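You operate a simulated robot arm through the tools that you are given. There is no shell and no other tool.

The job below is to be done with a simulated robot arm. You get a single attempt, and the scene is never put back.

TASK
Fill the three steel cups to their line from the brown bottle, wipe its tip and cap it.
Fine: wipe it on the white cloth in the small tray; stand it back where it was; spill nothing. Set down upright: what you pick out.

Only the result counts: the job must be done as asked and must still hold three seconds after the hand-in. Knocking over, shifting, dropping, spilling or breaking anything else fails it. A push-on lid holds only when it is set on centred and level and pressed home; a screw cap is set on level and turned clockwise until tight. Flat cloth is picked up by pressing the open fingertips on it (5 to 10 N) and closing them slowly along it; thin cloth reads only 2 to 8 mm in the jaws.

THE ROBOT
A 6-joint arm with a two-finger gripper, fixed in place. Base frame: the origin is at the foot of the arm, x ahead of it, y to its left, z up; the work surface is at about z = 0.85. Units: m, rad, N and s.
With the tool pointing down near the work surface it reaches from about 0.14 to 0.68 m from the base axis. Its first joint turns from -1.152 to 1.152 rad. Payload 2.45 kg.
The TCP is the grasp point between the finger pads, 0.03 m short of the fingertips. In the tool frame z runs along the fingers and y along their closing line. The gripper opens to 0.106 m. The gripper's body begins 0.079 m behind the TCP.
Orientation is told as [roll, pitch, yaw] about the base's x, y, z axes, in that order, counted from this pose: with the fingers straight down and closing along the base's y, the tool's x points along the base's -x, its y along +y and its z along -z.

THE INTERFACE
- The arm moves only by the tool nudge_tool. Its argument "targets" is a list of rows, each an object of numbers (a shift or turn left out is 0, a gripper value left out holds the last): "tx", "ty", "tz": the shift along the base's x, y, z in m; "ax", "ay", "az": the turn, a rotation vector about the base's x, y, z in rad; "jaw": the closure in counts, from 0 (fully open) to 255 (shut). In form: [{"tx": .., "ty": .., "tz": .., "ax": .., "ay": .., "az": .., "jaw": ..}, ...]. A call has 1 to 20 rows; each row is the pose to reach, as a shift and turn from the pose commanded when the call began. A row lasts 0.2 s, in which the tool goes at most 0.05 m and 0.15 rad; a call with a longer step from one row to the next is refused whole, and so is a gripper value outside its range. A pose out of reach is approached as far as the arm can. The call stops where the force on the tool passes 40 N (or 10 N more than at its start, if that is more) or the arm is blocked; 0.2 s more then pass. The fingers move at their own pace (about 0.153 m/s each) and stop on an object; they squeeze with about 44 N. The grip force told is the motor's: it shows also when the fingers shut on nothing. Time passes only in rows, and 0.2 s behind the last, so rows that repeat a pose let the fingers close. It gives the time, the measured TCP pose, the force on the tool (base axes), the opening and the grip force at its end, in the units of the frame above (readings bear some noise), with the torque about the TCP (base axes, N m) and any sound that the robot's microphone picked up, and new pictures: "views" is both (left out), scene, wrist or none.
- Cameras (640 x 400 px; columns grow to the right, rows downward): "scene" is fixed at [0.0748, 0.4225, 1.4109]; the picture's right is [-0.70, -0.72, 0.00], its down [-0.37, 0.36, -0.86] and it looks along [0.61, -0.60, -0.52] (base axes); focal length 214 px, centre (320, 200). "wrist" rides on the gripper at [0.076, -0.002, -0.106] in the tool frame; the picture's right is [0.02, 1.00, 0.00], its down [-0.78, 0.02, -0.62] and it looks along [-0.62, 0.01, 0.78] (tool axes); focal length 247 px, centre (320, 200). There is no depth. A picture from a camera that has moved, and an enlarged one, comes with that camera's place and axes in the base frame and with its lens. The place of the scene camera against the robot may be out by one fixed shift of up to 0.012 m in any direction.
- enlarge(camera, box): a new picture of the part [left, top, right, bottom] of that camera's present view, enlarged. No time passes.
- job_done(): hands the job in; it is judged then, once.

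Nothing tells you positions but the pictures and the camera data. Unless the task says otherwise, let go and move clear before handing in.

The tools are called as name(argument=value, ...) on one line, values as JSON. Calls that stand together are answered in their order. nudge_tool: Moves the arm, as the interface text tells. Its arguments: {"type":"object","properties":{"targets":{"type":"array"},"views":{"type":"string","enum":["both","scene","wrist","none"]}},"required":["targets"]} The other tools are called the same way: enlarge (camera, box) takes an enlarged picture of a part of a camera's view; job_done () hands the job in.

At the start:

```text
time: 0.0
tool_pos: [0.3415, -0.0137, 1.3111]
ee_rot: [0.001, 0.0, 0.0]
force: [-0.2, 0.5, -0.6]
torque: [-0.04, -0.02, -0.01]
gripper_width: 0.1063
grip_force: 0.0
```

scene: 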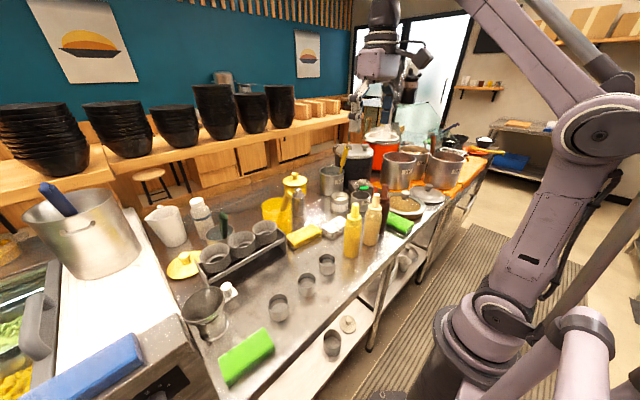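
wrist: 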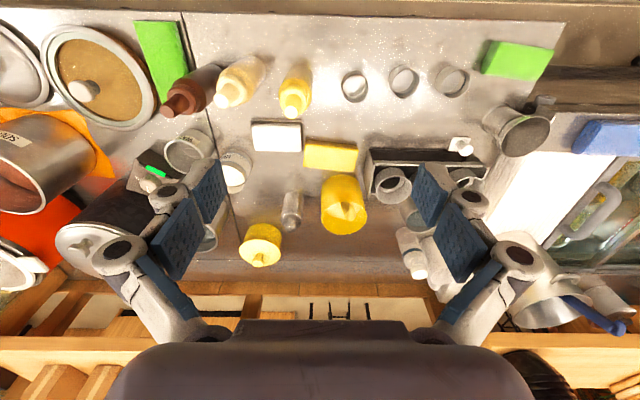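

I see a kitchen counter with three small steel cups in a row, squeeze bottles (a brown, a cream and a yellow one), and a white cloth in a small tray. I'll look closer before moving.

enlarge(camera="scene", box=[240, 160, 440, 290])

enlarge(camera="wrist", box=[130, 20, 330, 180])

enlarge(camera="wrist", box=[320, 20, 520, 180])

enlarge(camera="scene", box=[240, 240, 380, 360])

```text
3.08 times, centred on (340, 225) of scene
camera zoom: at [0.0748, 0.4225, 1.4109], right [-0.7, -0.72, 0.0], down [-0.37, 0.36, -0.86], along [0.61, -0.6, -0.52], focal length 660 px, centre (258, 123)
```

zoom: 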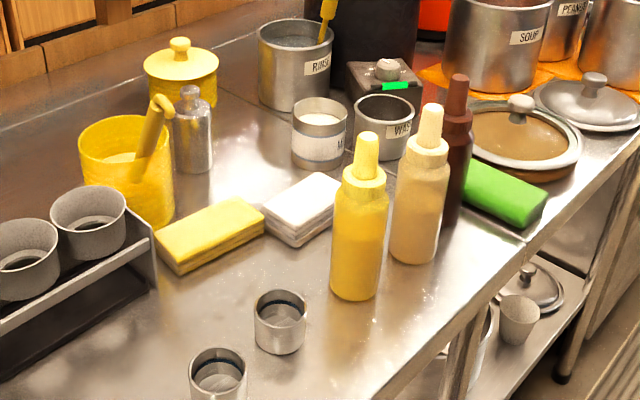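

```text
2.50 times, centred on (230, 100) of wrist
camera zoom: at [0.264, -0.0152, 1.4148], right [-0.02, 1.0, 0.0], down [0.78, 0.02, 0.62], along [0.62, 0.01, -0.78], focal length 617 px, centre (545, 450)
```

zoom: 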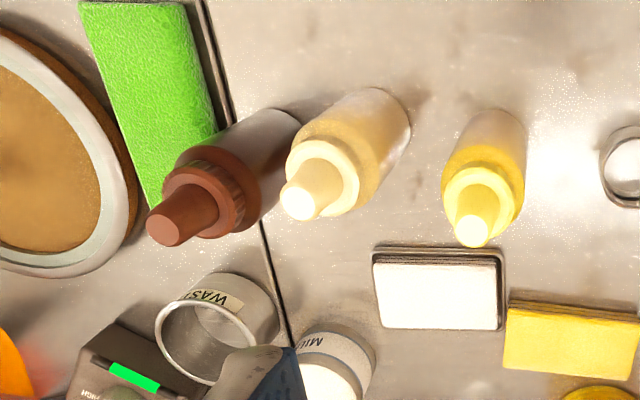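

```text
2.50 times, centred on (420, 100) of wrist
camera zoom: at [0.264, -0.0152, 1.4148], right [-0.02, 1.0, 0.0], down [0.78, 0.02, 0.62], along [0.62, 0.01, -0.78], focal length 617 px, centre (70, 450)
```

zoom: 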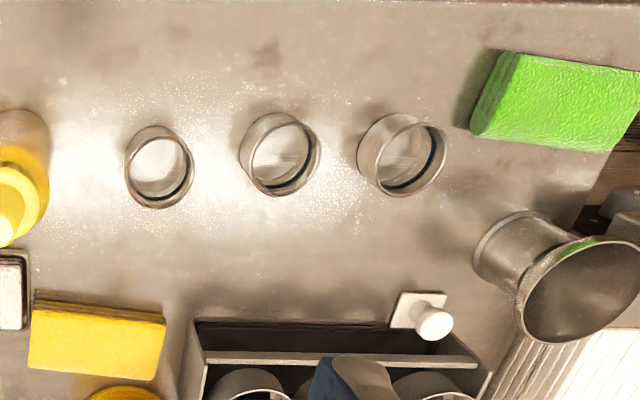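

```text
3.33 times, centred on (310, 300) of scene
camera zoom: at [0.0748, 0.4225, 1.4109], right [-0.7, -0.72, 0.0], down [-0.37, 0.36, -0.86], along [0.61, -0.6, -0.52], focal length 715 px, centre (353, -133)
```

zoom: 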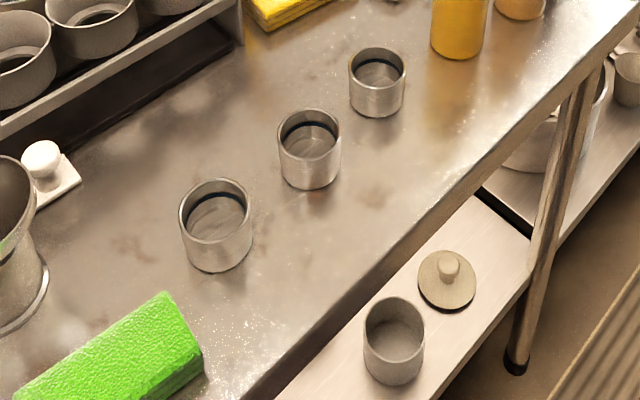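

The brown bottle stands to the right of the cream and yellow ones, near (0.39, -0.25), and the three cups with a dark line inside lie in a row near x = 0.395. I'll look at the bottle tip, the cloth tray, the cups and the rack in more detail.

enlarge(camera="scene", box=[340, 170, 420, 250])

enlarge(camera="wrist", box=[150, 50, 250, 130])

enlarge(camera="wrist", box=[235, 100, 315, 165])

enlarge(camera="scene", box=[160, 200, 300, 310])

enlarge(camera="wrist", box=[335, 50, 475, 115])

enlarge(camera="scene", box=[300, 200, 380, 250])

```text
5.00 times, centred on (380, 210) of scene
camera zoom: at [0.0748, 0.4225, 1.4109], right [-0.7, -0.72, 0.0], down [-0.37, 0.36, -0.86], along [0.61, -0.6, -0.52], focal length 1072 px, centre (20, 150)
```

zoom: 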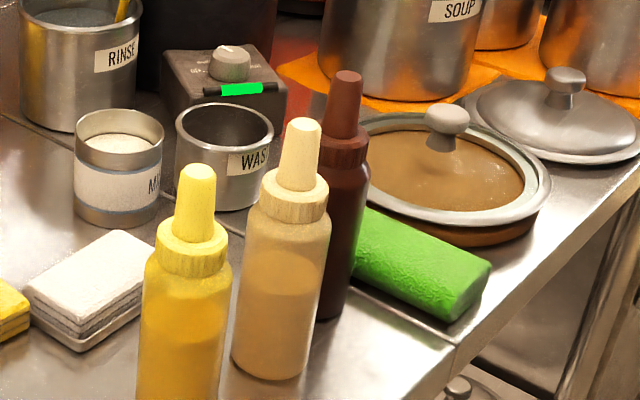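

```text
5.00 times, centred on (200, 90) of wrist
camera zoom: at [0.264, -0.0152, 1.4148], right [-0.02, 1.0, 0.0], down [0.78, 0.02, 0.62], along [0.62, 0.01, -0.78], focal length 1235 px, centre (920, 750)
```

zoom: 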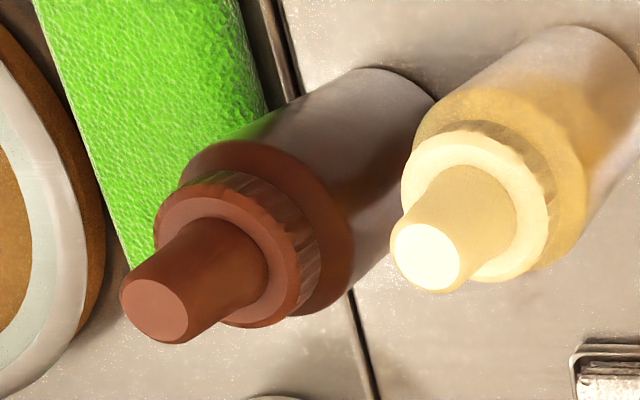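

```text
6.15 times, centred on (275, 132) of wrist
camera zoom: at [0.264, -0.0152, 1.4148], right [-0.02, 1.0, 0.0], down [0.78, 0.02, 0.62], along [0.62, 0.01, -0.78], focal length 1520 px, centre (597, 615)
```

zoom: 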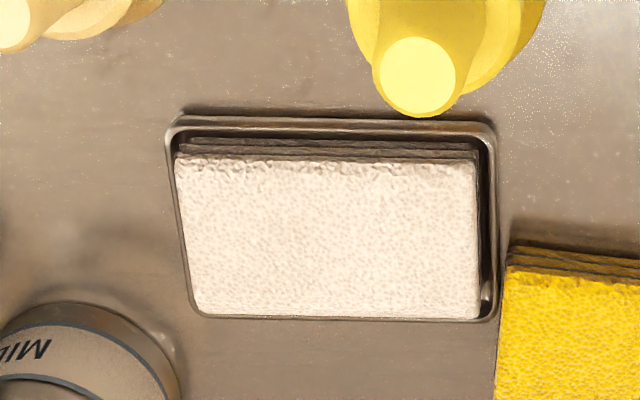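

```text
3.64 times, centred on (230, 255) of scene
camera zoom: at [0.0748, 0.4225, 1.4109], right [-0.7, -0.72, 0.0], down [-0.37, 0.36, -0.86], along [0.61, -0.6, -0.52], focal length 780 px, centre (647, 0)
```

zoom: 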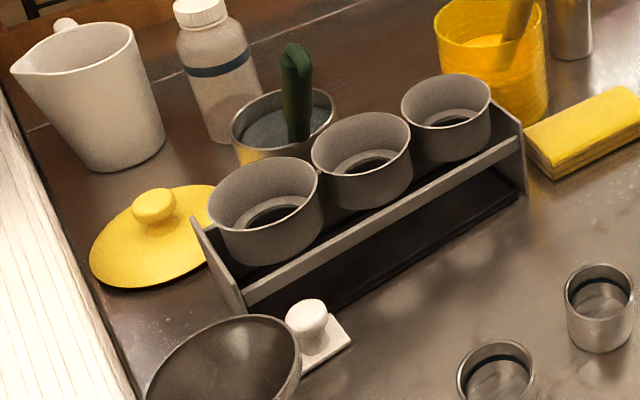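

```text
4.57 times, centred on (405, 82) of wrist
camera zoom: at [0.264, -0.0152, 1.4148], right [-0.02, 1.0, 0.0], down [0.78, 0.02, 0.62], along [0.62, 0.01, -0.78], focal length 1129 px, centre (-69, 737)
```

zoom: 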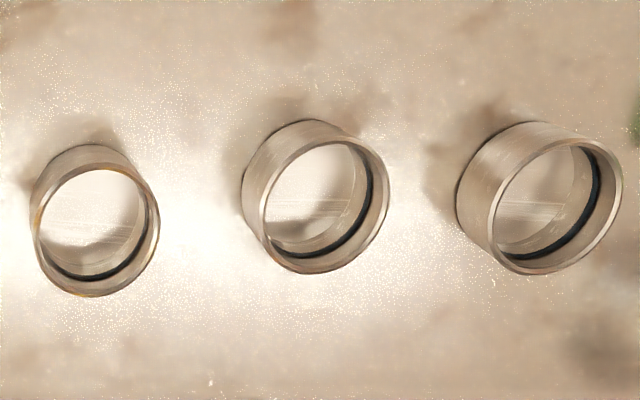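

```text
8.00 times, centred on (340, 225) of scene
camera zoom: at [0.0748, 0.4225, 1.4109], right [-0.7, -0.72, 0.0], down [-0.37, 0.36, -0.86], along [0.61, -0.6, -0.52], focal length 1716 px, centre (160, 0)
```

zoom: 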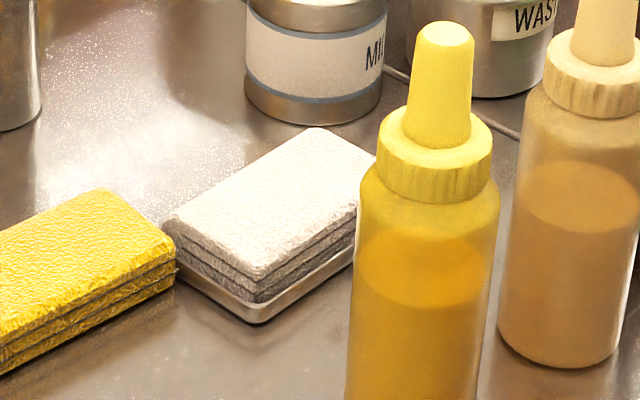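

All three squeeze bottles have a ridged collar with a flat-topped cone. I need to know whether that cone is a nozzle or a cap, so I'll bring the wrist camera closer to the brown bottle, staying high.

nudge_tool(targets=[{"tx": 0.0, "ty": -0.035, "tz": -0.02}, {"tx": 0.0, "ty": -0.07, "tz": -0.045}, {"tx": 0.0, "ty": -0.105, "tz": -0.07}, {"tx": 0.0, "ty": -0.14, "tz": -0.09}, {"tx": 0.0, "ty": -0.175, "tz": -0.115}, {"tx": 0.0, "ty": -0.21, "tz": -0.14}, {"tx": 0.0, "ty": -0.235, "tz": -0.16}, {"tx": 0.0, "ty": -0.235, "tz": -0.16}])

```text
time: 1.8
tool_pos: [0.342, -0.2516, 1.1477]
ee_rot: [0.001, -0.001, 0.001]
force: [0.1, -0.5, -0.4]
torque: [-0.01, 0.0, 0.01]
gripper_width: 0.1059
grip_force: 0.1
camera wrist: at [0.2636, -0.2531, 1.2522], right [-0.02, 1.0, 0.0], down [0.78, 0.02, 0.62], along [0.62, 0.01, -0.78], focal length 247 px, centre (320, 200)
```

scene: 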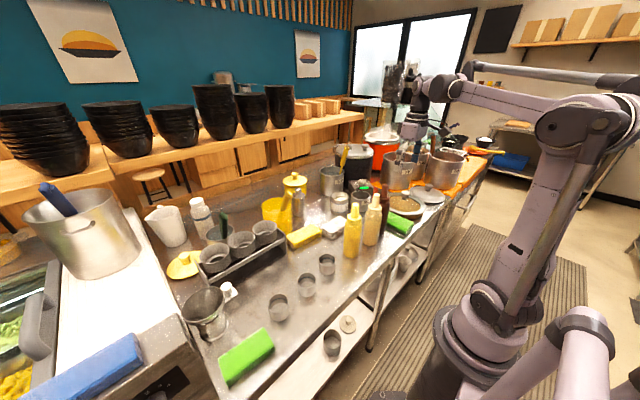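
wrist: 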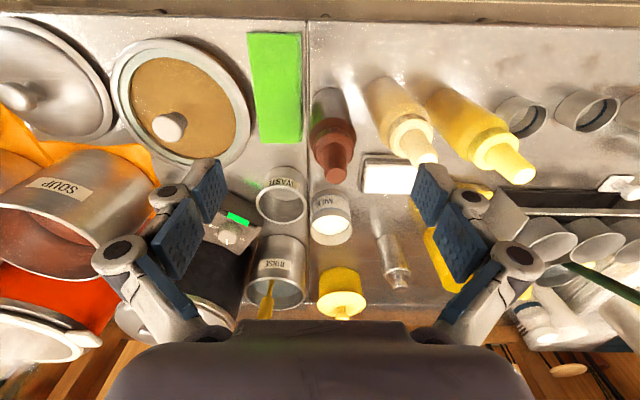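

enlarge(camera="wrist", box=[290, 70, 380, 200])

enlarge(camera="wrist", box=[350, 60, 550, 190])

enlarge(camera="scene", box=[370, 170, 400, 240])

```text
3.08 times, centred on (335, 135) of wrist
camera zoom: at [0.2636, -0.2531, 1.2522], right [-0.02, 1.0, 0.0], down [0.78, 0.02, 0.62], along [0.62, 0.01, -0.78], focal length 760 px, centre (274, 400)
```

zoom: 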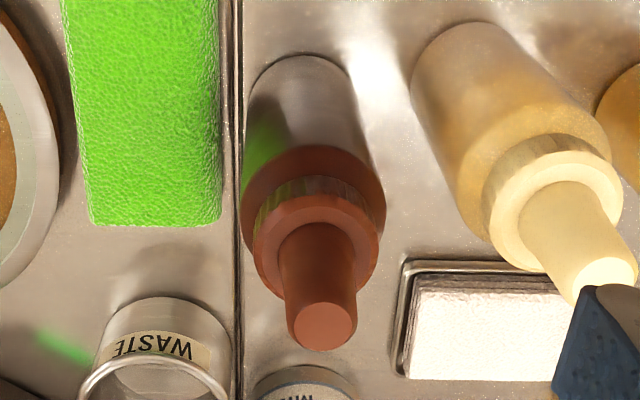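

```text
3.08 times, centred on (450, 125) of wrist
camera zoom: at [0.2636, -0.2531, 1.2522], right [-0.02, 1.0, 0.0], down [0.78, 0.02, 0.62], along [0.62, 0.01, -0.78], focal length 760 px, centre (-80, 431)
```

zoom: 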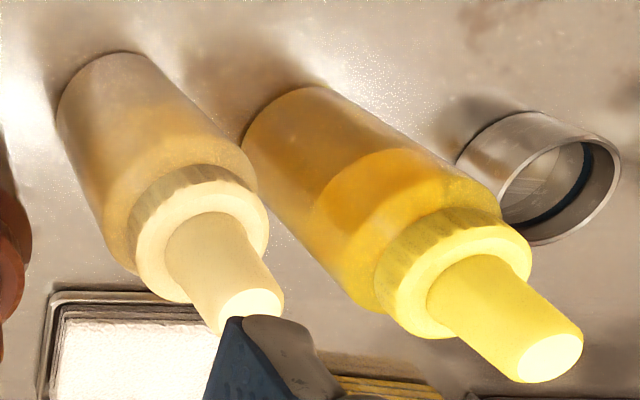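

```text
5.71 times, centred on (385, 205) of scene
camera zoom: at [0.0748, 0.4225, 1.4109], right [-0.7, -0.72, 0.0], down [-0.37, 0.36, -0.86], along [0.61, -0.6, -0.52], focal length 1226 px, centre (-51, 171)
```

zoom: 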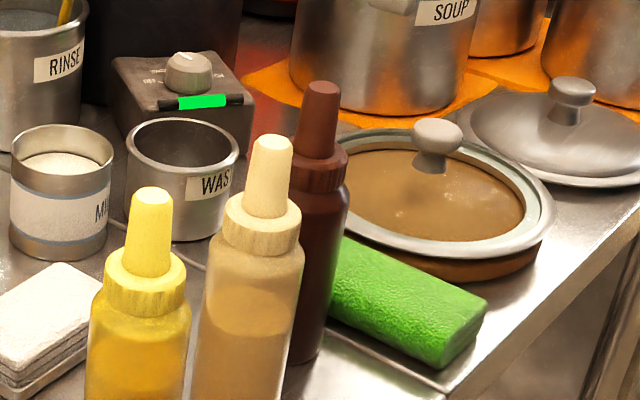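

The brown bottle's axis is near (0.391, -0.236) with its top near z = 1.057, and the cone looks like a cover over the nozzle. I'll part-close the jaws and move over it for a closer look.

nudge_tool(targets=[{"tx": 0.025, "ty": 0.008, "tz": -0.01, "jaw": 130}, {"tx": 0.049, "ty": 0.016, "tz": -0.03, "jaw": 130}, {"tx": 0.049, "ty": 0.016, "tz": -0.04, "jaw": 130}, {"tx": 0.049, "ty": 0.016, "tz": -0.04, "jaw": 130}])

```text
time: 2.8
tool_pos: [0.3889, -0.2336, 1.1084]
ee_rot: [0.0, -0.001, 0.0]
force: [0.0, 0.7, -0.7]
torque: [0.02, 0.0, 0.0]
gripper_width: 0.052
grip_force: 0.0
camera wrist: at [0.3126, -0.2357, 1.2129], right [-0.02, 1.0, 0.0], down [0.78, 0.02, 0.62], along [0.62, 0.01, -0.78], focal length 247 px, centre (320, 200)
```

scene: 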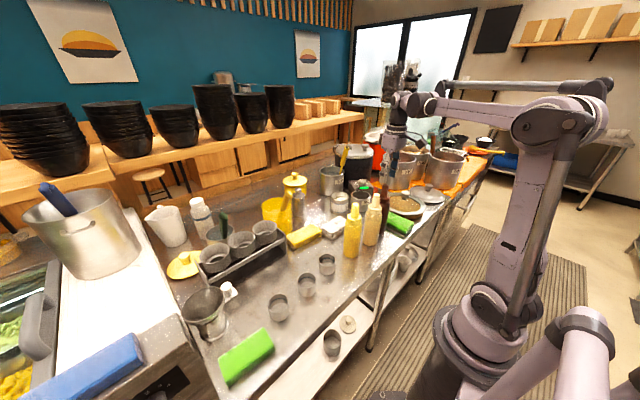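
wrist: 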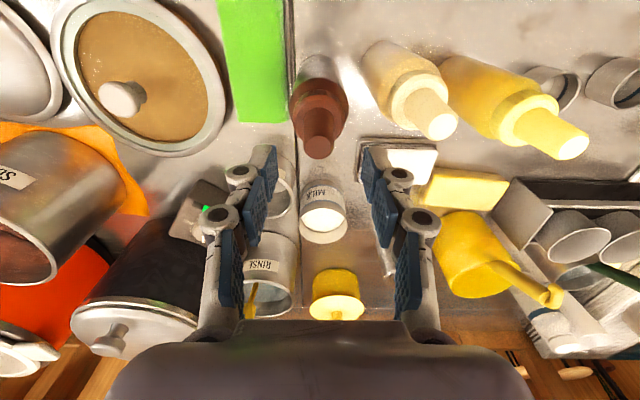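

enlarge(camera="wrist", box=[270, 40, 370, 170])

enlarge(camera="wrist", box=[370, 40, 600, 170])

enlarge(camera="scene", box=[360, 110, 420, 240])

```text
3.08 times, centred on (320, 105) of wrist
camera zoom: at [0.3126, -0.2357, 1.2129], right [-0.02, 1.0, 0.0], down [0.78, 0.02, 0.62], along [0.62, 0.01, -0.78], focal length 760 px, centre (320, 492)
```

zoom: 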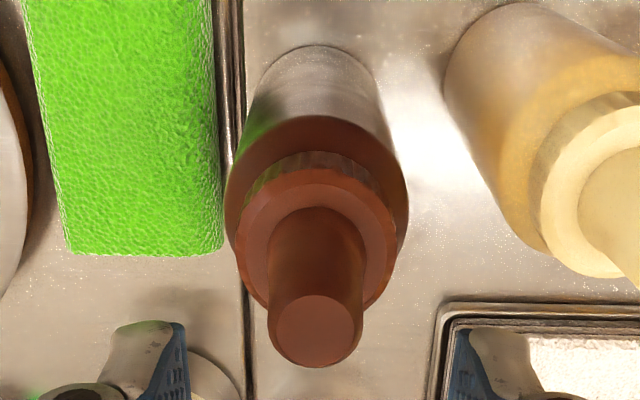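

```text
2.78 times, centred on (485, 105) of wrist
camera zoom: at [0.3126, -0.2357, 1.2129], right [-0.02, 1.0, 0.0], down [0.78, 0.02, 0.62], along [0.62, 0.01, -0.78], focal length 687 px, centre (-139, 464)
```

zoom: 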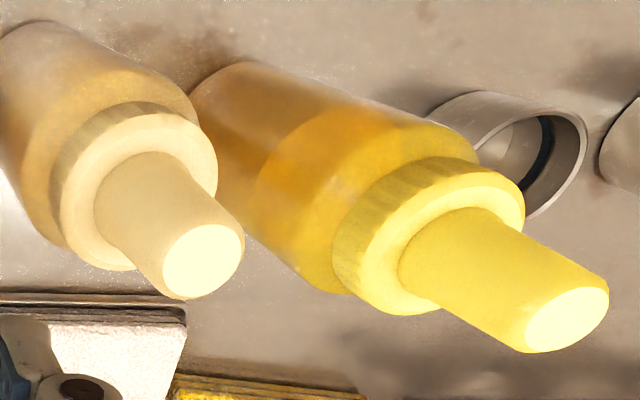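

```text
3.08 times, centred on (390, 175) of scene
camera zoom: at [0.0748, 0.4226, 1.4109], right [-0.7, -0.72, 0.0], down [-0.37, 0.36, -0.86], along [0.61, -0.6, -0.52], focal length 660 px, centre (105, 277)
```

zoom: 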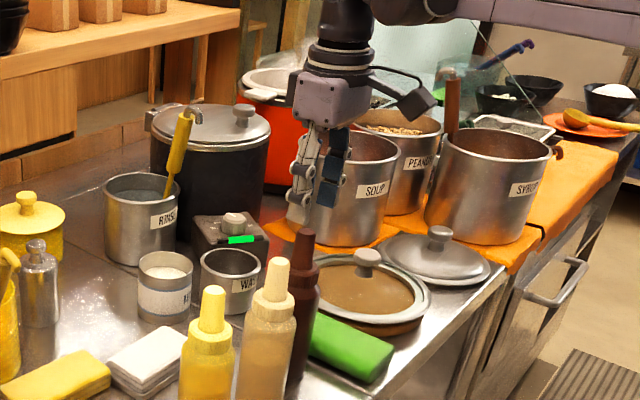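

The cone is about 0.020–0.027 m thick and 0.045 m long and sits on a collar whose top is at z ≈ 1.0125. I'll lower the open fingers around the cone, staying clear of the collar.

nudge_tool(targets=[{"tx": 0.002, "ty": -0.002, "tz": -0.02}, {"tx": 0.002, "ty": -0.002, "tz": -0.04}, {"tx": 0.002, "ty": -0.002, "tz": -0.055}, {"tx": 0.002, "ty": -0.002, "tz": -0.06}, {"tx": 0.002, "ty": -0.002, "tz": -0.06}])

```text
time: 4.0
tool_pos: [0.3907, -0.2348, 1.0507]
ee_rot: [-0.001, 0.0, 0.0]
force: [0.5, -0.5, -1.1]
torque: [0.01, 0.02, -0.02]
gripper_width: 0.0517
grip_force: 0.0
camera wrist: at [0.3144, -0.2361, 1.1545], right [-0.02, 1.0, 0.0], down [0.78, 0.02, 0.62], along [0.62, 0.01, -0.78], focal length 247 px, centre (320, 200)
```

scene: 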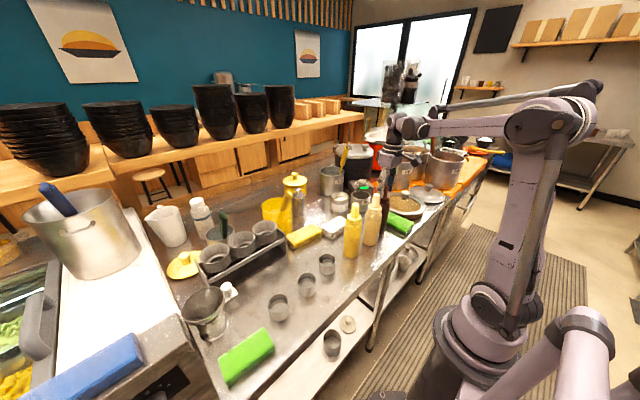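
wrist: 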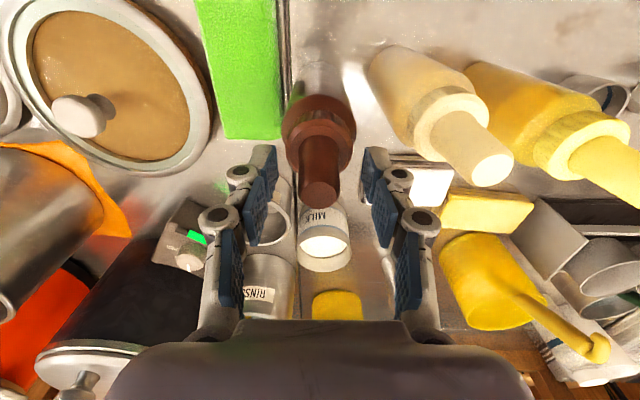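

nudge_tool(targets=[{"tz": -0.002, "jaw": 170}, {"tz": -0.002, "jaw": 190}, {"tz": -0.002, "jaw": 255}, {"tz": -0.002, "jaw": 255}, {"tz": -0.002, "jaw": 255}])

```text
time: 5.2
tool_pos: [0.391, -0.2335, 1.0498]
ee_rot: [0.0, 0.001, -0.001]
force: [0.9, 0.2, 0.6]
torque: [0.03, 0.0, -0.01]
gripper_width: 0.0221
grip_force: 44.2
heard: snap
camera wrist: at [0.3144, -0.236, 1.1534], right [-0.02, 1.0, 0.0], down [0.78, 0.02, 0.62], along [0.62, 0.01, -0.78], focal length 247 px, centre (320, 200)
```

scene: 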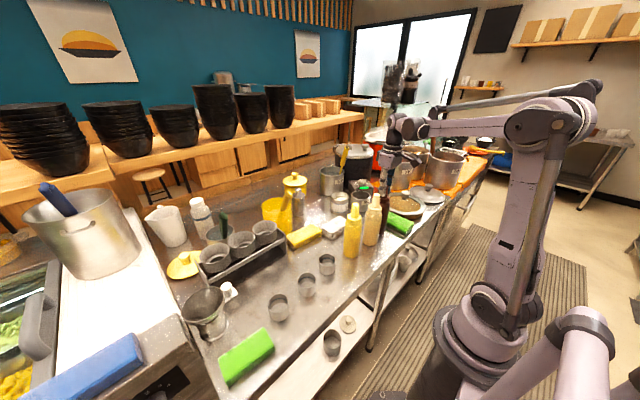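
wrist: 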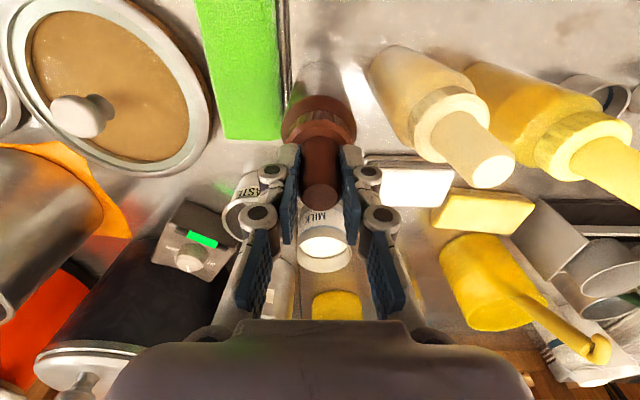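

The jaws closed on the cone at 22 mm and I heard a snap, which suggests a push-on cap coming loose. I'll lift slowly and watch the force.

nudge_tool(targets=[{"tz": 0.003}, {"tz": 0.006}, {"tz": 0.009}, {"tz": 0.012}])

enlarge(camera="wrist", box=[260, 60, 380, 260])

enlarge(camera="scene", box=[350, 140, 430, 250])

```text
time: 6.2
tool_pos: [0.3917, -0.2334, 1.0618]
ee_rot: [0.0, 0.0, 0.001]
force: [0.1, -0.6, 0.2]
torque: [-0.01, -0.01, 0.02]
gripper_width: 0.0224
grip_force: 44.4
camera wrist: at [0.3153, -0.2359, 1.1657], right [-0.02, 1.0, 0.0], down [0.78, 0.02, 0.62], along [0.62, 0.01, -0.78], focal length 247 px, centre (320, 200)
```

scene: 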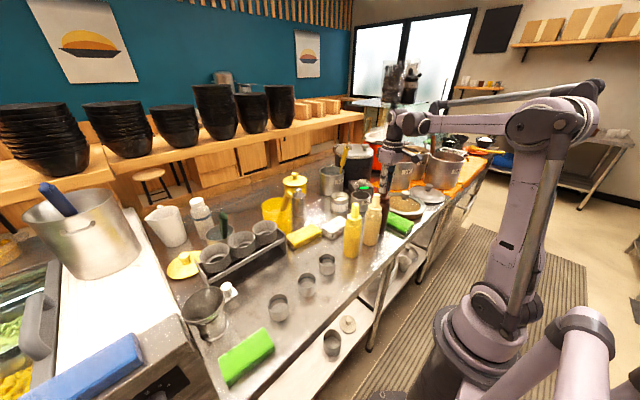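
wrist: 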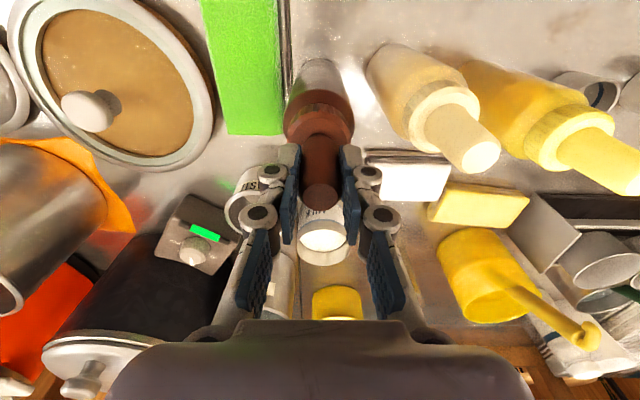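

```text
2.00 times, centred on (320, 160) of wrist
camera zoom: at [0.3153, -0.2359, 1.1657], right [-0.02, 1.0, 0.0], down [0.78, 0.02, 0.62], along [0.62, 0.01, -0.78], focal length 494 px, centre (320, 280)
```

zoom: 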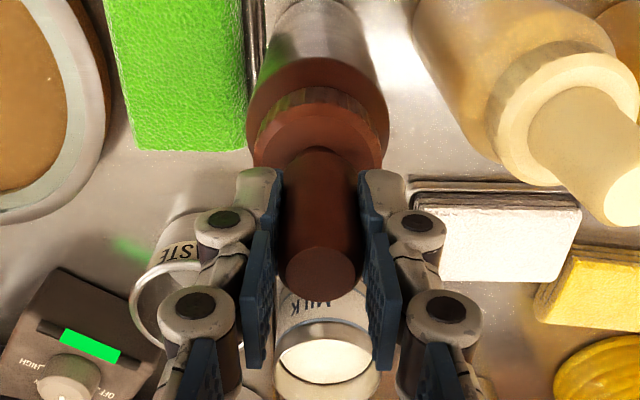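

```text
3.64 times, centred on (390, 195) of scene
camera zoom: at [0.0748, 0.4225, 1.4109], right [-0.7, -0.72, 0.0], down [-0.37, 0.36, -0.86], along [0.61, -0.6, -0.52], focal length 780 px, centre (66, 218)
```

zoom: 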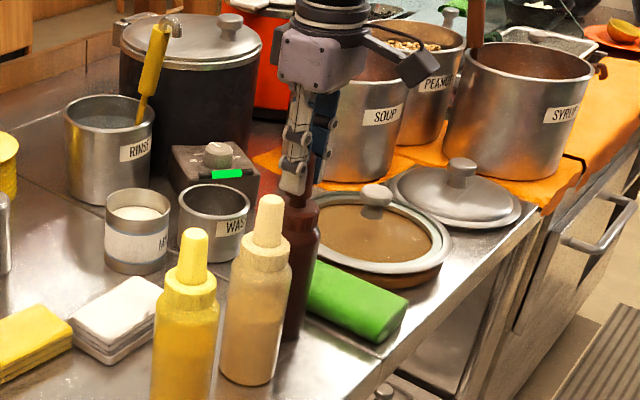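

The collar stays behind and the force is near zero, so the cone is a separate push-on cap. I'll lift it clear and look at the nozzle and the cap.

nudge_tool(targets=[{"tz": 0.01}, {"tz": 0.02}, {"tz": 0.035}, {"tz": 0.05}, {"tz": 0.07}, {"tz": 0.09}, {"tz": 0.09}])

enlarge(camera="wrist", box=[260, 20, 380, 220])

enlarge(camera="scene", box=[350, 120, 430, 250])

```text
time: 7.8
tool_pos: [0.3913, -0.234, 1.1515]
ee_rot: [0.0, 0.0, 0.001]
force: [-0.6, -0.7, 0.0]
torque: [-0.02, 0.03, -0.03]
gripper_width: 0.022
grip_force: 44.3
camera wrist: at [0.3145, -0.2365, 1.2562], right [-0.02, 1.0, 0.0], down [0.78, 0.02, 0.62], along [0.62, 0.01, -0.78], focal length 247 px, centre (320, 200)
```

scene: 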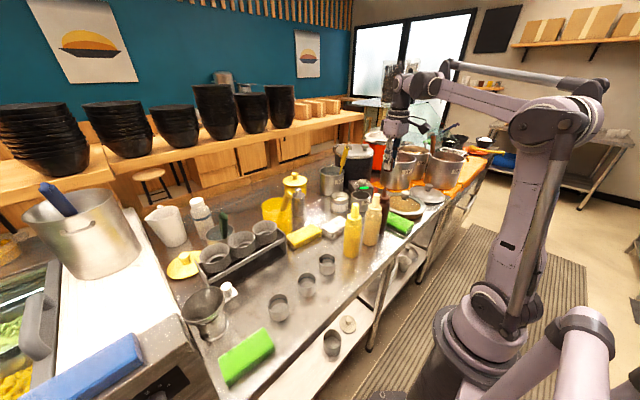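
wrist: 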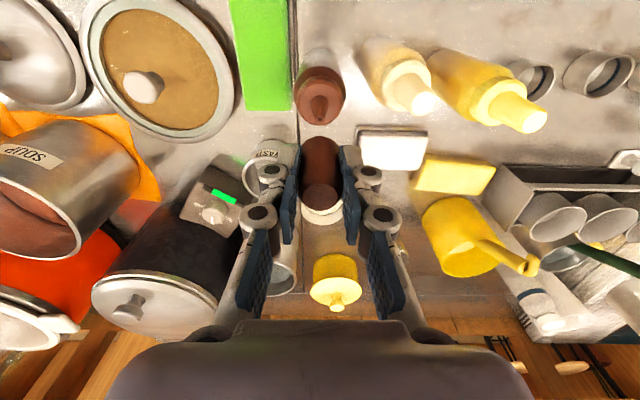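

```text
2.00 times, centred on (320, 120) of wrist
camera zoom: at [0.3145, -0.2365, 1.2562], right [-0.02, 1.0, 0.0], down [0.78, 0.02, 0.62], along [0.62, 0.01, -0.78], focal length 494 px, centre (320, 360)
```

zoom: 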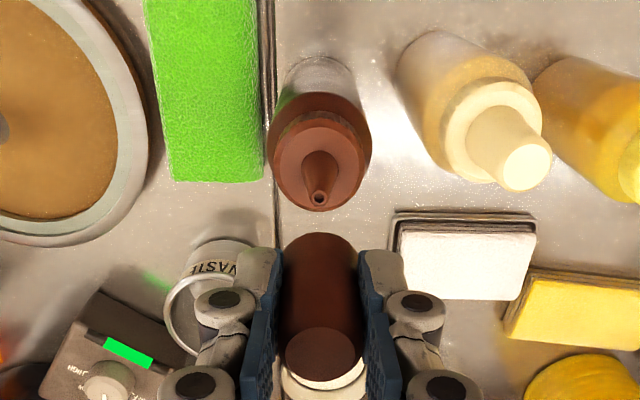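

```text
3.08 times, centred on (390, 185) of scene
camera zoom: at [0.0748, 0.4225, 1.4109], right [-0.7, -0.72, 0.0], down [-0.37, 0.36, -0.86], along [0.61, -0.6, -0.52], focal length 660 px, centre (105, 246)
```

zoom: 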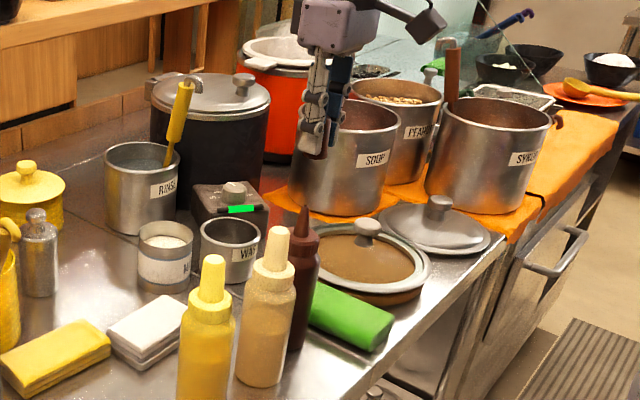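

The cap came off cleanly and the nozzle is bare. I'll stand the cap upright on a clear patch of counter near (0.46, 0.0), crossing above the other bottles and then lowering.

nudge_tool(targets=[{"tx": 0.012, "ty": 0.04}, {"tx": 0.024, "ty": 0.08}, {"tx": 0.036, "ty": 0.12}, {"tx": 0.048, "ty": 0.16}, {"tx": 0.06, "ty": 0.2}, {"tx": 0.069, "ty": 0.234}, {"tx": 0.069, "ty": 0.234, "tz": -0.04}, {"tx": 0.069, "ty": 0.234, "tz": -0.08}, {"tx": 0.069, "ty": 0.234, "tz": -0.12}, {"tx": 0.069, "ty": 0.234, "tz": -0.16}, {"tx": 0.069, "ty": 0.234, "tz": -0.2}, {"tx": 0.069, "ty": 0.234, "tz": -0.2}])

```text
time: 10.4
tool_pos: [0.46, -0.0006, 0.9512]
ee_rot: [0.002, 0.001, -0.002]
force: [1.0, 0.4, -0.5]
torque: [-0.02, -0.03, 0.01]
gripper_width: 0.0219
grip_force: 43.5
camera wrist: at [0.3833, -0.0028, 1.0562], right [-0.02, 1.0, 0.0], down [0.78, 0.02, 0.62], along [0.62, 0.01, -0.78], focal length 247 px, centre (320, 200)
```

scene: 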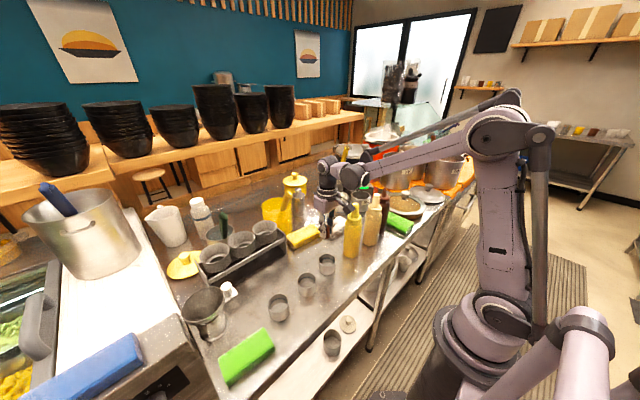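
wrist: 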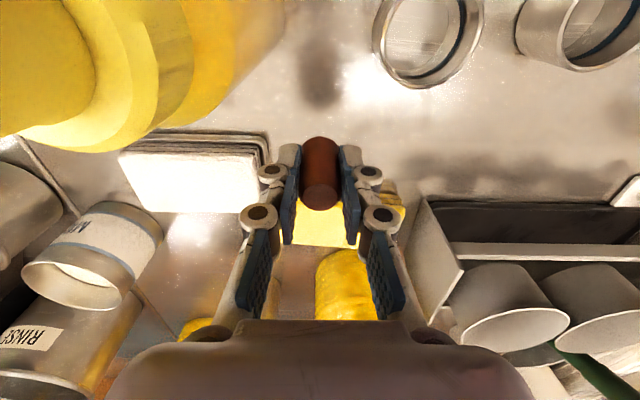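

nudge_tool(targets=[{"tz": -0.02}, {"tz": -0.04}, {"tz": -0.055}, {"tz": -0.058}, {"tz": -0.06}], views="wrist")

```text
time: 11.6
tool_pos: [0.4625, -0.0012, 0.8907]
ee_rot: [-0.003, 0.0, 0.0]
force: [-0.8, -0.3, -0.8]
torque: [0.01, 0.0, -0.02]
gripper_width: 0.0215
grip_force: 44.6
camera wrist: at [0.3845, -0.0021, 0.9954], right [-0.02, 1.0, 0.0], down [0.78, 0.02, 0.62], along [0.62, 0.01, -0.78], focal length 247 px, centre (320, 200)
```

wrist: 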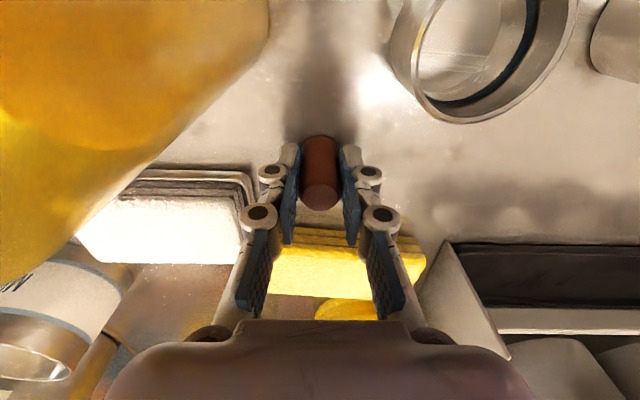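

nudge_tool(targets=[{"tz": -0.0015}, {"tz": -0.003}, {"tz": -0.004}], views="none")

```text
time: 12.4
tool_pos: [0.4603, -0.0004, 0.8881]
ee_rot: [0.0, 0.0, 0.0]
force: [-2.0, -0.3, 10.5]
torque: [0.04, 0.07, -0.06]
gripper_width: 0.0221
grip_force: 43.8
stopped in row 3: the force on the tool passed its limit at 46 N (the readings are from after the stop); the commanded pose is now the measured one
```

The cap touched down at TCP z ≈ 0.888. I'll open the jaws moderately and back straight up.

nudge_tool(targets=[{"tz": 0.0005, "jaw": 180}, {"tz": 0.0005, "jaw": 150}, {"tz": 0.0005, "jaw": 140}, {"tz": 0.0005, "jaw": 140}, {"tz": 0.02, "jaw": 140}, {"tz": 0.05, "jaw": 140}, {"tz": 0.09, "jaw": 140}, {"tz": 0.13, "jaw": 140}, {"tz": 0.17, "jaw": 140}, {"tz": 0.17, "jaw": 140}])

enlarge(camera="wrist", box=[240, 60, 420, 200])

enlarge(camera="scene", box=[300, 180, 420, 270])

```text
time: 14.6
tool_pos: [0.4625, -0.0025, 1.0592]
ee_rot: [0.002, -0.001, -0.001]
force: [-0.3, -0.1, -0.7]
torque: [0.02, 0.02, 0.02]
gripper_width: 0.0476
grip_force: 0.0
camera wrist: at [0.3853, -0.0048, 1.164], right [-0.02, 1.0, 0.0], down [0.78, 0.02, 0.62], along [0.62, 0.01, -0.78], focal length 247 px, centre (320, 200)
```

scene: 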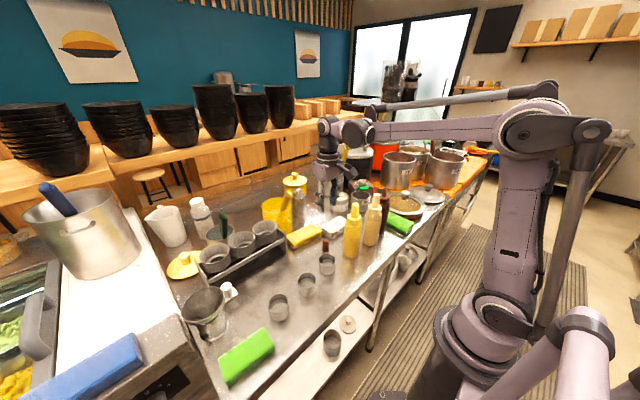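
wrist: 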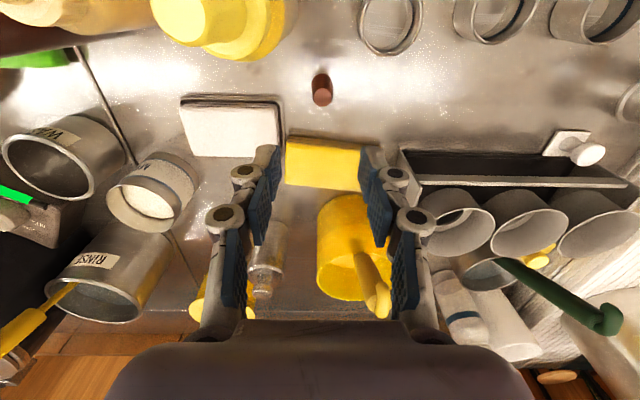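

```text
2.86 times, centred on (330, 130) of wrist
camera zoom: at [0.3853, -0.0048, 1.164], right [-0.02, 1.0, 0.0], down [0.78, 0.02, 0.62], along [0.62, 0.01, -0.78], focal length 706 px, centre (291, 400)
```

zoom: 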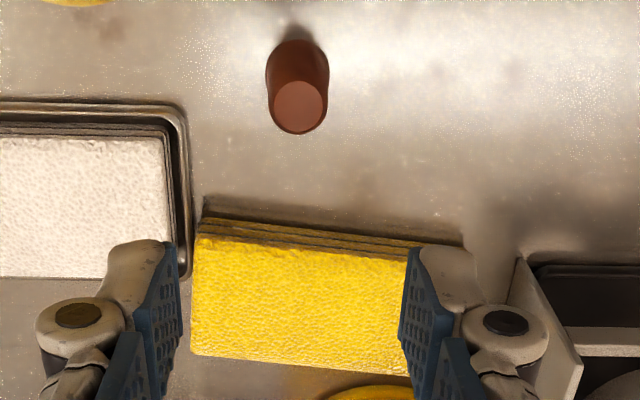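

```text
4.44 times, centred on (360, 225) of scene
camera zoom: at [0.0748, 0.4225, 1.4109], right [-0.7, -0.72, 0.0], down [-0.37, 0.36, -0.86], along [0.61, -0.6, -0.52], focal length 953 px, centre (142, 89)
```

zoom: 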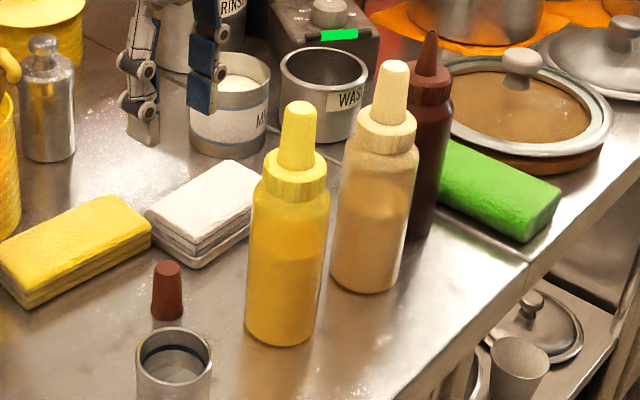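

The cap stands upright at about (0.461, -0.001). Next I'll go up high and turn the gripper 180° so the wrist camera will be on top when I tilt the tool level for a side grasp of the bottle.

nudge_tool(targets=[{"tz": 0.04, "az": 0.0}, {"tz": 0.08, "az": 0.15}, {"tx": -0.01, "tz": 0.12, "az": 0.3}, {"tx": -0.02, "tz": 0.16, "az": 0.45}, {"tx": -0.03, "tz": 0.19, "az": 0.6}, {"tx": -0.04, "tz": 0.19, "az": 0.75}, {"tx": -0.05, "tz": 0.19, "az": 0.9}, {"tx": -0.06, "tz": 0.19, "az": 1.05}, {"tx": -0.06, "tz": 0.19, "az": 1.2}, {"tx": -0.06, "tz": 0.19, "az": 1.35}, {"tx": -0.06, "tz": 0.19, "az": 1.5}, {"tx": -0.06, "tz": 0.19, "az": 1.65}, {"tx": -0.06, "tz": 0.19, "az": 1.8}, {"tx": -0.06, "tz": 0.19, "az": 1.95}, {"tx": -0.06, "tz": 0.19, "az": 2.1}, {"tx": -0.06, "tz": 0.19, "az": 2.25}, {"tx": -0.06, "tz": 0.19, "az": 2.4}, {"tx": -0.06, "tz": 0.19, "az": 2.55}, {"tx": -0.06, "tz": 0.19, "az": 2.7}, {"tx": -0.06, "tz": 0.19, "az": 2.8}])

```text
time: 18.8
tool_pos: [0.4002, -0.0011, 1.2485]
ee_rot: [-0.001, 0.0, 2.804]
force: [0.1, 0.0, -0.9]
torque: [-0.01, 0.02, 0.0]
gripper_width: 0.0477
grip_force: 0.1
camera wrist: at [0.4733, -0.0245, 1.3526], right [-0.31, -0.95, 0.0], down [-0.74, 0.24, 0.62], along [-0.59, 0.19, -0.78], focal length 247 px, centre (320, 200)
```

scene: 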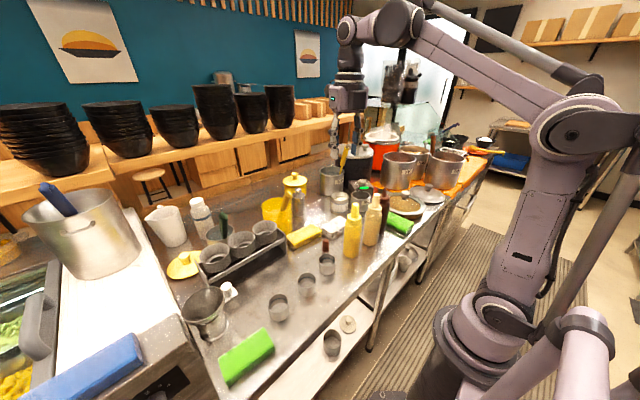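
wrist: 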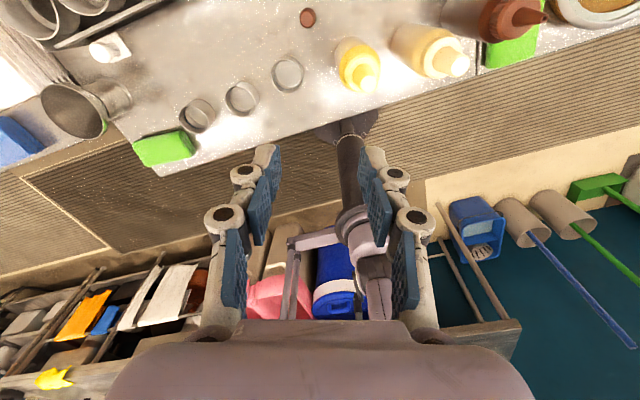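

The yaw turn works. Now I'll finish the yaw so the tool will point about 17° left of straight ahead when tilted, and move toward the bottle's side while still high.

nudge_tool(targets=[{"ty": -0.03, "az": 0.13}, {"ty": -0.06, "az": 0.26}, {"ty": -0.09, "az": 0.39}, {"ty": -0.12, "az": 0.52}, {"ty": -0.15, "az": 0.6376}, {"ty": -0.15, "az": 0.6376}], views="none")

nudge_tool(targets=[{"ax": 0.0414, "ay": -0.1337}, {"ax": 0.0827, "ay": -0.2675}, {"ax": 0.1241, "ay": -0.4012}, {"ax": 0.1655, "ay": -0.535}, {"ax": 0.2069, "ay": -0.6687}, {"ax": 0.2482, "ay": -0.8025}, {"ax": 0.2896, "ay": -0.9362}, {"ax": 0.331, "ay": -1.07}, {"ax": 0.331, "ay": -1.07}])

```text
time: 20.2
tool_pos: [0.3537, 0.1095, 1.26]
ee_rot: [0.055, 0.008, -2.944]
force: [0.4, 0.2, -0.8]
torque: [0.01, -0.03, -0.02]
gripper_width: 0.0477
grip_force: 0.0
out of reach, approached as far as the arm can: row 2, 3, 4, 5, 6
```

```text
time: 22.2
tool_pos: [0.3521, 0.1023, 1.2493]
ee_rot: [-0.157, 1.121, -3.076]
force: [-0.2, 0.8, 0.6]
torque: [0.0, 0.05, -0.02]
gripper_width: 0.0479
grip_force: 0.1
camera wrist: at [0.2908, 0.084, 1.3618], right [0.21, -0.98, -0.05], down [-0.88, -0.17, -0.44], along [0.42, 0.14, -0.9], focal length 247 px, centre (320, 200)
```

scene: 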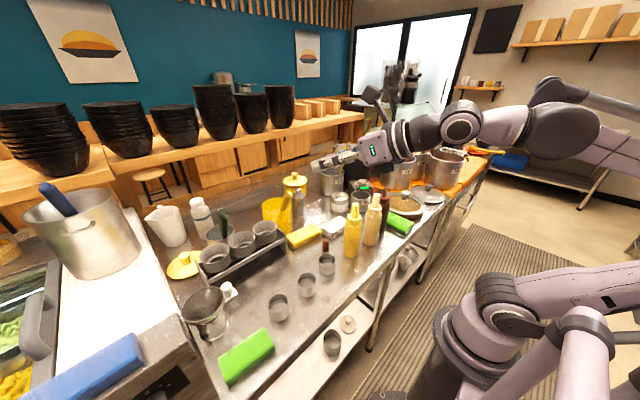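
wrist: 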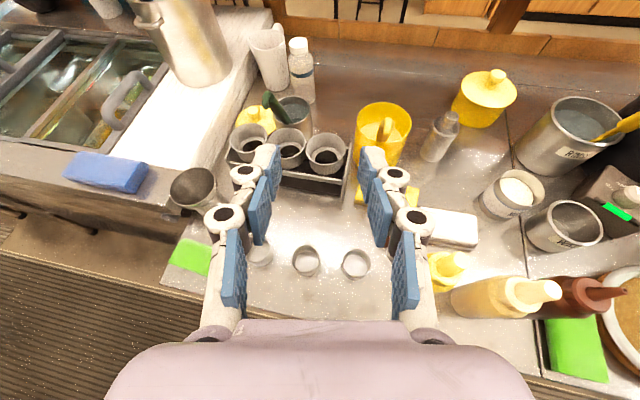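

The last yaw step hit the wrist's limit, so the arm settled elsewhere at (0.352, 0.102, 1.249), still in free space and with nothing touched. I'll spin the tool back about its own axis so the camera is underneath; with the tool tilted about 30–40° down that still clears the counter.

nudge_tool(targets=[{"ax": 0.1315, "ay": 0.0323, "az": -0.0646}, {"ax": 0.263, "ay": 0.0647, "az": -0.1292}, {"ax": 0.3944, "ay": 0.097, "az": -0.1938}, {"ax": 0.5259, "ay": 0.1293, "az": -0.2584}, {"ax": 0.6574, "ay": 0.1616, "az": -0.323}, {"ax": 0.7889, "ay": 0.194, "az": -0.3876}, {"ax": 0.9203, "ay": 0.2263, "az": -0.4522}, {"ax": 1.0518, "ay": 0.2586, "az": -0.5168}, {"ax": 1.1833, "ay": 0.2909, "az": -0.5814}, {"ax": 1.3148, "ay": 0.3233, "az": -0.6461}, {"ax": 1.4462, "ay": 0.3556, "az": -0.7107}, {"ax": 1.5777, "ay": 0.3879, "az": -0.7753}, {"ax": 1.7092, "ay": 0.4202, "az": -0.8399}, {"ax": 1.8407, "ay": 0.4526, "az": -0.9045}, {"ax": 1.9721, "ay": 0.4849, "az": -0.9691}, {"ax": 2.1036, "ay": 0.5172, "az": -1.0337}, {"ax": 2.2351, "ay": 0.5495, "az": -1.0983}, {"ax": 2.3666, "ay": 0.5819, "az": -1.1629}, {"ax": 2.498, "ay": 0.6142, "az": -1.2275}, {"ax": 2.6295, "ay": 0.6465, "az": -1.2921}])

```text
time: 26.4
tool_pos: [0.3514, 0.1014, 1.249]
ee_rot: [-0.127, -1.122, 0.384]
force: [0.7, 0.7, -0.2]
torque: [0.01, 0.0, 0.03]
gripper_width: 0.0478
grip_force: 0.0
camera wrist: at [0.2268, 0.0656, 1.2233], right [-0.27, 0.96, -0.07], down [-0.23, 0.01, 0.97], along [0.93, 0.28, 0.22], focal length 247 px, centre (320, 200)
```

scene: 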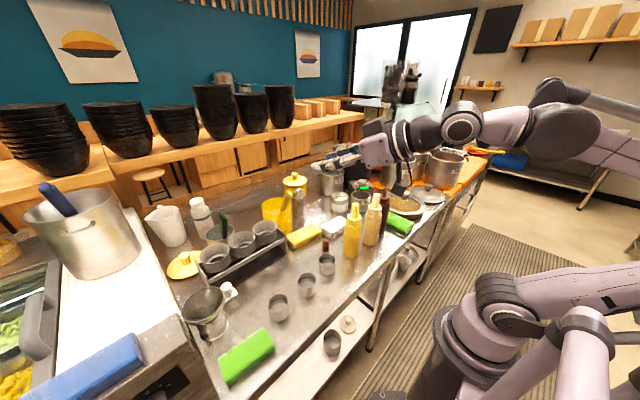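
wrist: 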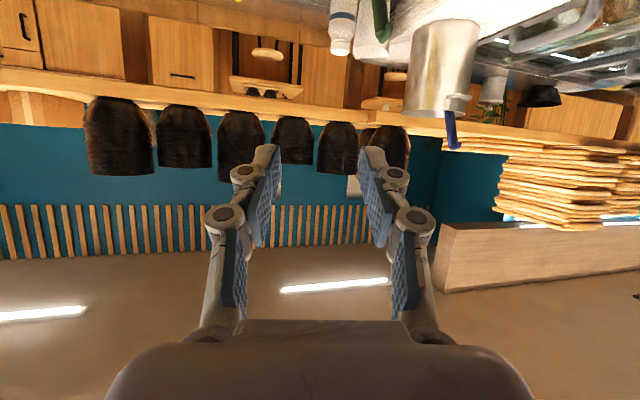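

The tool can spin freely this way. My plan is to grasp the brown bottle's body with the tool tilted 40° below level and coming from the front-right, which keeps the fingers clear of the cream bottle; I'll set that tilt first, still high.

nudge_tool(targets=[{"ty": -0.04, "ax": -0.0147, "ay": 0.1283, "az": 0.0538}, {"ty": -0.08, "ax": -0.0293, "ay": 0.2567, "az": 0.1076}, {"ty": -0.12, "ax": -0.0293, "ay": 0.2567, "az": 0.1076}, {"ty": -0.16, "ax": -0.0293, "ay": 0.2567, "az": 0.1076}, {"ty": -0.2, "ax": -0.0293, "ay": 0.2567, "az": 0.1076}, {"ty": -0.2, "ax": -0.0293, "ay": 0.2567, "az": 0.1076}], views="scene")

```text
time: 27.8
tool_pos: [0.3538, -0.0958, 1.2464]
ee_rot: [-0.002, -0.874, 0.389]
force: [0.5, -0.6, -0.6]
torque: [0.02, 0.01, -0.02]
gripper_width: 0.0479
grip_force: 0.1
```

scene: 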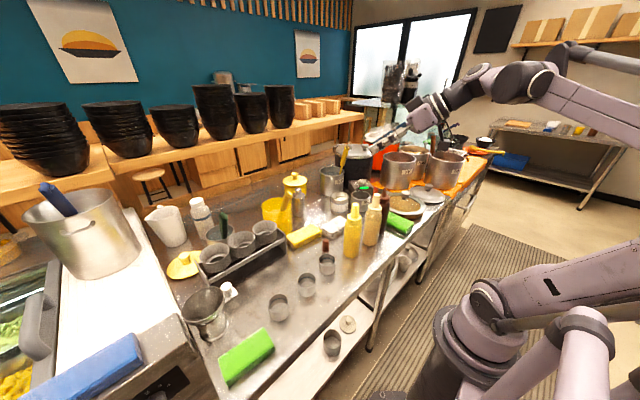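

nudge_tool(targets=[{"tx": 0.008, "ty": -0.036, "az": 0.121, "jaw": 88}, {"tx": 0.016, "ty": -0.072, "az": 0.242, "jaw": 88}, {"tx": 0.024, "ty": -0.108, "az": 0.363, "jaw": 88}, {"tx": 0.033, "ty": -0.144, "az": 0.484, "jaw": 88}, {"tx": 0.033, "ty": -0.144, "tz": -0.03, "az": 0.484, "jaw": 88}, {"tx": 0.033, "ty": -0.144, "tz": -0.03, "az": 0.484, "jaw": 88}])

```text
time: 29.2
tool_pos: [0.386, -0.2437, 1.216]
ee_rot: [-0.003, -0.872, 0.875]
force: [0.3, 0.0, 0.0]
torque: [0.02, -0.01, 0.03]
gripper_width: 0.0696
grip_force: 0.0
camera wrist: at [0.3025, -0.345, 1.225], right [-0.77, 0.63, -0.02], down [0.0, 0.03, 1.0], along [0.63, 0.77, -0.03], focal length 247 px, centre (320, 200)
```

scene: 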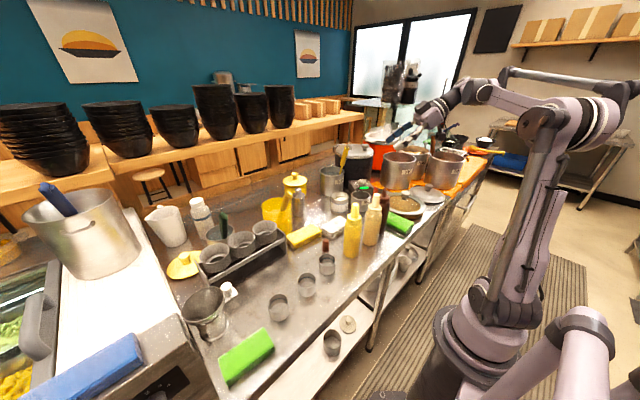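
wrist: 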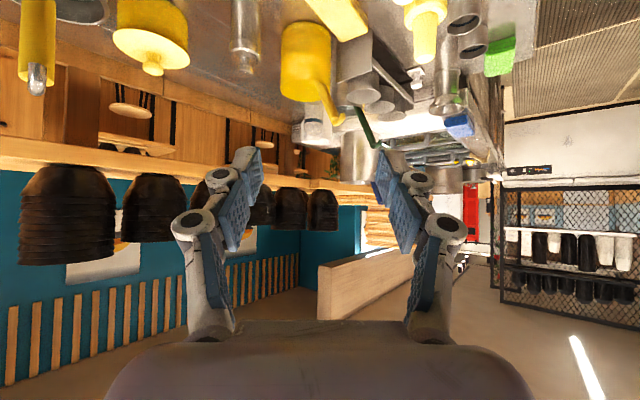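

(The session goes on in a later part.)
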